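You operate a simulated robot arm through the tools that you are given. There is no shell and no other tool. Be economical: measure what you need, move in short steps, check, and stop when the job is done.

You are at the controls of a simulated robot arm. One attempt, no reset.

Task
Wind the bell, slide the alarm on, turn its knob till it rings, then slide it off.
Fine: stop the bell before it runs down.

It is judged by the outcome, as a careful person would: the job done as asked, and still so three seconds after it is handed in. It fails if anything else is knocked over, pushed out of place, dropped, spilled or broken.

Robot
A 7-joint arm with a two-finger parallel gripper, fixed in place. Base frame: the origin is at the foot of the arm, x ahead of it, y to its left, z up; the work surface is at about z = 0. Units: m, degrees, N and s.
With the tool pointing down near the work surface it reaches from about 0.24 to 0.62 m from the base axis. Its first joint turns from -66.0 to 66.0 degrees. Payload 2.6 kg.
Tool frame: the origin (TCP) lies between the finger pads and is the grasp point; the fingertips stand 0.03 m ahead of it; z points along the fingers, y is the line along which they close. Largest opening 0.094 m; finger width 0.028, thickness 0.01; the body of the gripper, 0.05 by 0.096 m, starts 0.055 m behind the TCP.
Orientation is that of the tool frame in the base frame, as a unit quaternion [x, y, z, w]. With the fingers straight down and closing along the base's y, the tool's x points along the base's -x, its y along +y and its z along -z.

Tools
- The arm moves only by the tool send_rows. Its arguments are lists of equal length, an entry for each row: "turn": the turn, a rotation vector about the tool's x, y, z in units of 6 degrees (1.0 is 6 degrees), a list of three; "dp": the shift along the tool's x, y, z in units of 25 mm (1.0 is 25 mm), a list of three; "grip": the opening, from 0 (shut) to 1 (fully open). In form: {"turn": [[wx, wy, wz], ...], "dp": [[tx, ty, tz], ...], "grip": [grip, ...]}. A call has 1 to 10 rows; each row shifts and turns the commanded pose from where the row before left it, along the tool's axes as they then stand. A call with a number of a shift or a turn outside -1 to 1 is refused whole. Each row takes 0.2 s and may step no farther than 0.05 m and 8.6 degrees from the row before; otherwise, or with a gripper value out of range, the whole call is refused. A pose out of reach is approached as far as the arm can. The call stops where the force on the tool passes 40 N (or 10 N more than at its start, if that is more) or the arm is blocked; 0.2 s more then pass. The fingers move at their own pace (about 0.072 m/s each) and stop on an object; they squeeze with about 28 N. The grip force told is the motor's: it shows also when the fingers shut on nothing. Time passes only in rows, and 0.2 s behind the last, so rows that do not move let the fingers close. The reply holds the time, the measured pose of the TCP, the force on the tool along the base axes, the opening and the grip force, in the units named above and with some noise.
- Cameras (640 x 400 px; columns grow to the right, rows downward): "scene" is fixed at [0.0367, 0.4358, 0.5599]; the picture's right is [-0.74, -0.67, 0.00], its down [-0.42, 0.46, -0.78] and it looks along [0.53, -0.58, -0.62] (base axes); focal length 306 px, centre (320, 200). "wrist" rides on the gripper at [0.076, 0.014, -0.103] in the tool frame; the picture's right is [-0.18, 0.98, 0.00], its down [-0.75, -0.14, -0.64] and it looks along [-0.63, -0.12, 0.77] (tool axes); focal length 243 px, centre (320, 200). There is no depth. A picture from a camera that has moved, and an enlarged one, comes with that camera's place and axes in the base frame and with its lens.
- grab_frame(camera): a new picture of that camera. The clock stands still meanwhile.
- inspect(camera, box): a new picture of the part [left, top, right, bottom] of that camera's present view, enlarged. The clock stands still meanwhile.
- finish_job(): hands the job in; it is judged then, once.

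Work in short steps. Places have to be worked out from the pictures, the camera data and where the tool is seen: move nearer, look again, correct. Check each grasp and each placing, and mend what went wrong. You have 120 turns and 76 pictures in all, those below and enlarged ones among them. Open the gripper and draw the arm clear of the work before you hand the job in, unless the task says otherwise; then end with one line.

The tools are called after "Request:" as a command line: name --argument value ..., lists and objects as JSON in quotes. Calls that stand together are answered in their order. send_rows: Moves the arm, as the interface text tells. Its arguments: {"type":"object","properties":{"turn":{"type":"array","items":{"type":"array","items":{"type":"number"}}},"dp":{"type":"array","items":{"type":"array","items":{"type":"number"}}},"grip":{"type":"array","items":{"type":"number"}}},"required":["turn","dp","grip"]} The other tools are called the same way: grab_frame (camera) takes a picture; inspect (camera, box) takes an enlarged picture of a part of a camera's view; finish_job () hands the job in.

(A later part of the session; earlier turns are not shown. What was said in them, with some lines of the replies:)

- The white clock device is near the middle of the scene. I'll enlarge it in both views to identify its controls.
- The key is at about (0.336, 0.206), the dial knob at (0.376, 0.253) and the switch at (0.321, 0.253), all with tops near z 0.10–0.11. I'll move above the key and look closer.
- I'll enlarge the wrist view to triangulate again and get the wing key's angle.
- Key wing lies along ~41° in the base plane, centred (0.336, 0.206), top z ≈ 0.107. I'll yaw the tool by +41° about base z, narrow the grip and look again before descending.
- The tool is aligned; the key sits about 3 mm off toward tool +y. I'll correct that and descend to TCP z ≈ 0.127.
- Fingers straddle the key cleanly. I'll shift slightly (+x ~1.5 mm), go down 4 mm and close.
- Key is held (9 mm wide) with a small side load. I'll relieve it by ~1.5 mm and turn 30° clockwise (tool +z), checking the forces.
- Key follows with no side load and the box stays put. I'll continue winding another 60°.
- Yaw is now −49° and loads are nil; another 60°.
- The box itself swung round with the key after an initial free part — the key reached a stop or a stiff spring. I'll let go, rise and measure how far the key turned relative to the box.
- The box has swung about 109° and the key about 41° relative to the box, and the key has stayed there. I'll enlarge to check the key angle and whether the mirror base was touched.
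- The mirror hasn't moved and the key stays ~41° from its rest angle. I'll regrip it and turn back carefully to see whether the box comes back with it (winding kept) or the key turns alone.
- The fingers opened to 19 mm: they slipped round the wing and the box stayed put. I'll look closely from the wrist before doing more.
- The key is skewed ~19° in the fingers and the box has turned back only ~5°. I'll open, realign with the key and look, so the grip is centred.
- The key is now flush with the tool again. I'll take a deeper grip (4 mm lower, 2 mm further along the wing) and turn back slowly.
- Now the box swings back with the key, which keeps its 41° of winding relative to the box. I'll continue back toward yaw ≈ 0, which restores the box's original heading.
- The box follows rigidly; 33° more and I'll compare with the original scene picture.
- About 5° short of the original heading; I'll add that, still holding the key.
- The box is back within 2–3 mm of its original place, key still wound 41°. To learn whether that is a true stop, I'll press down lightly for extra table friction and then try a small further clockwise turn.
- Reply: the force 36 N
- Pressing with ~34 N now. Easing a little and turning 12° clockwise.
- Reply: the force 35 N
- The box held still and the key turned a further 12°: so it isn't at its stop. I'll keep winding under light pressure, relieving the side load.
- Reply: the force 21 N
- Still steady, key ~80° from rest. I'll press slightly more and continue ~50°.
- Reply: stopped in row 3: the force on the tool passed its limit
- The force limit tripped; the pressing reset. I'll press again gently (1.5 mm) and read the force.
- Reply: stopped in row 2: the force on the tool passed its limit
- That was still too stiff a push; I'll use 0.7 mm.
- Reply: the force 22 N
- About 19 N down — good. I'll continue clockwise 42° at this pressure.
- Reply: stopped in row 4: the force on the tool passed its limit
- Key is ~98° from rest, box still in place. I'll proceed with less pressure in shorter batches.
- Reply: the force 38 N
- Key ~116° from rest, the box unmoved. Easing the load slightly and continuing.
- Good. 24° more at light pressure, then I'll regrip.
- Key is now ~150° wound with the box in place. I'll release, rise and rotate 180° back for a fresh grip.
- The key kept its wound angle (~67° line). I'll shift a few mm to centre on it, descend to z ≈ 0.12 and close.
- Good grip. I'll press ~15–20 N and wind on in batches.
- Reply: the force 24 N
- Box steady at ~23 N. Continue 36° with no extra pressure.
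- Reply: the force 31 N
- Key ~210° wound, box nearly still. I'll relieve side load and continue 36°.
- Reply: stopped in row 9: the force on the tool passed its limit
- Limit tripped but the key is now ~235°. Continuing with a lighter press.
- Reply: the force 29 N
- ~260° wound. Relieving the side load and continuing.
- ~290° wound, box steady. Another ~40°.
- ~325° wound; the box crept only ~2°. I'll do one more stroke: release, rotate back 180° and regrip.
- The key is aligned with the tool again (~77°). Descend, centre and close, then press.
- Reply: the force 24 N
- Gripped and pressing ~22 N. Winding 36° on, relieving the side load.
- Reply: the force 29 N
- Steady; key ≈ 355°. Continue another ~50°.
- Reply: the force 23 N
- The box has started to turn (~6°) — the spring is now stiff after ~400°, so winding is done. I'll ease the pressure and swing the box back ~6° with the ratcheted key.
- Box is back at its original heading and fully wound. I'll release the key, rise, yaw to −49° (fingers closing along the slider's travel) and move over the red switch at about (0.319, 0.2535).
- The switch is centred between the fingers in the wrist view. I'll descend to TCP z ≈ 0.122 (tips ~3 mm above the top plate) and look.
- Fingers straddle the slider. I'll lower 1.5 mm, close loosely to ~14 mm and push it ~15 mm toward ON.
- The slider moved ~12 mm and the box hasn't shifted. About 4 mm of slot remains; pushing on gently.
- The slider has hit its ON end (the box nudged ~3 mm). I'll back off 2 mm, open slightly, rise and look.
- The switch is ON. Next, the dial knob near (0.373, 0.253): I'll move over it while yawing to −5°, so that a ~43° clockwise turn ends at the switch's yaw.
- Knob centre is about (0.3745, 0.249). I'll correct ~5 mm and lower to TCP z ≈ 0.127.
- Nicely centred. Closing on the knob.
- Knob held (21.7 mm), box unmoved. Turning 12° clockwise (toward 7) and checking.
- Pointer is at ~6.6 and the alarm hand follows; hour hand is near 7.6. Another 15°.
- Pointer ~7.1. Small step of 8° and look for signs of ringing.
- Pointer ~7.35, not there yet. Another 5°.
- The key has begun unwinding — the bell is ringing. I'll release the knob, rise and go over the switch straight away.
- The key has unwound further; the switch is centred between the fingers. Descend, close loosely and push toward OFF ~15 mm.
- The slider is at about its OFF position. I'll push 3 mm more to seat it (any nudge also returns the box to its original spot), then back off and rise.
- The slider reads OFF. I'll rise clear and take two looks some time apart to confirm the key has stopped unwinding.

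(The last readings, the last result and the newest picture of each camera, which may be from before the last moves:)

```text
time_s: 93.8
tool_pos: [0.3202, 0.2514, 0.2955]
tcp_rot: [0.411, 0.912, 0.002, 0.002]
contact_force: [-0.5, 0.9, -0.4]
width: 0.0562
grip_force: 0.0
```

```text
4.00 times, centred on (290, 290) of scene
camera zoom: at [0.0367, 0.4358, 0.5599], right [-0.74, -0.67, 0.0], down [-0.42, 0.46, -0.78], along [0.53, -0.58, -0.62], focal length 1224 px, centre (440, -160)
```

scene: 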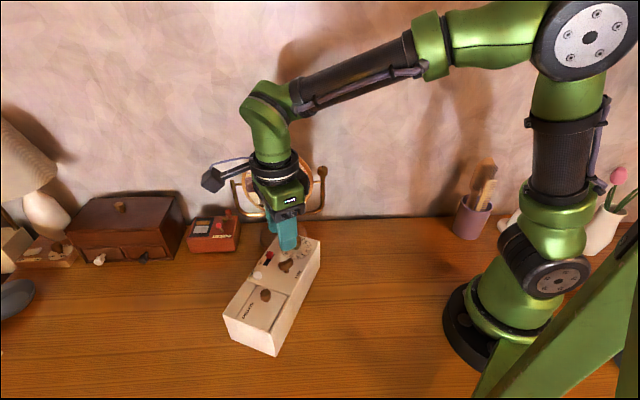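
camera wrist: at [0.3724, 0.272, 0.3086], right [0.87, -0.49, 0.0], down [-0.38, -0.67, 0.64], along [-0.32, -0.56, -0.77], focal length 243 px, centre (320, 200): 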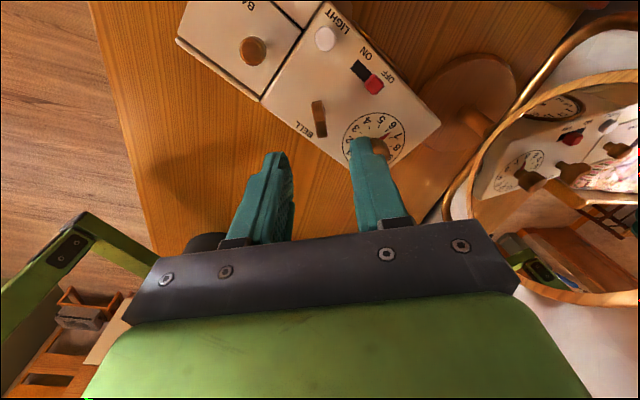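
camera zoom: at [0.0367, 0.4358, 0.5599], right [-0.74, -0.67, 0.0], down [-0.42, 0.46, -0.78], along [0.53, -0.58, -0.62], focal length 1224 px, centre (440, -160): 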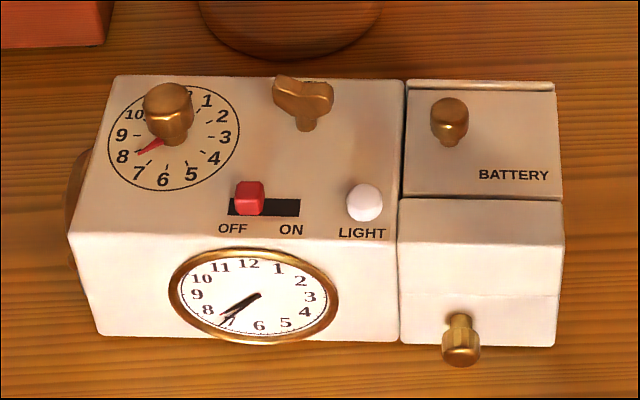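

The key is still over more than 2 s and not back at its rest angle: the bell is stopped with winding left, the switch is OFF, and the box is at its original place. One last full-scene check.

Request:
grab_frame --camera "scene"

```text
6 pictures are left
```

scene: 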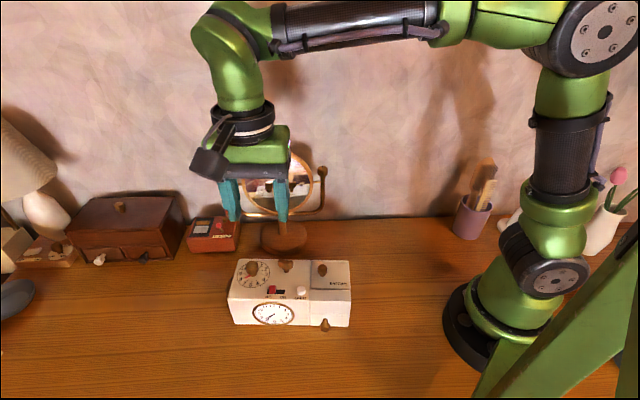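

Everything else is in place, the gripper is open and the arm is clear, so I'm handing the job in.

Request:
finish_job

```text
The job is handed in.
```

I wound the bell about 400°, slid the alarm on, turned its knob until it rang, and slid it off with winding still left. I judged the ringing and stopping from the key's movement. The first winding stroke swung the box about 109°, and I turned it back to within a few millimetres of where it started.
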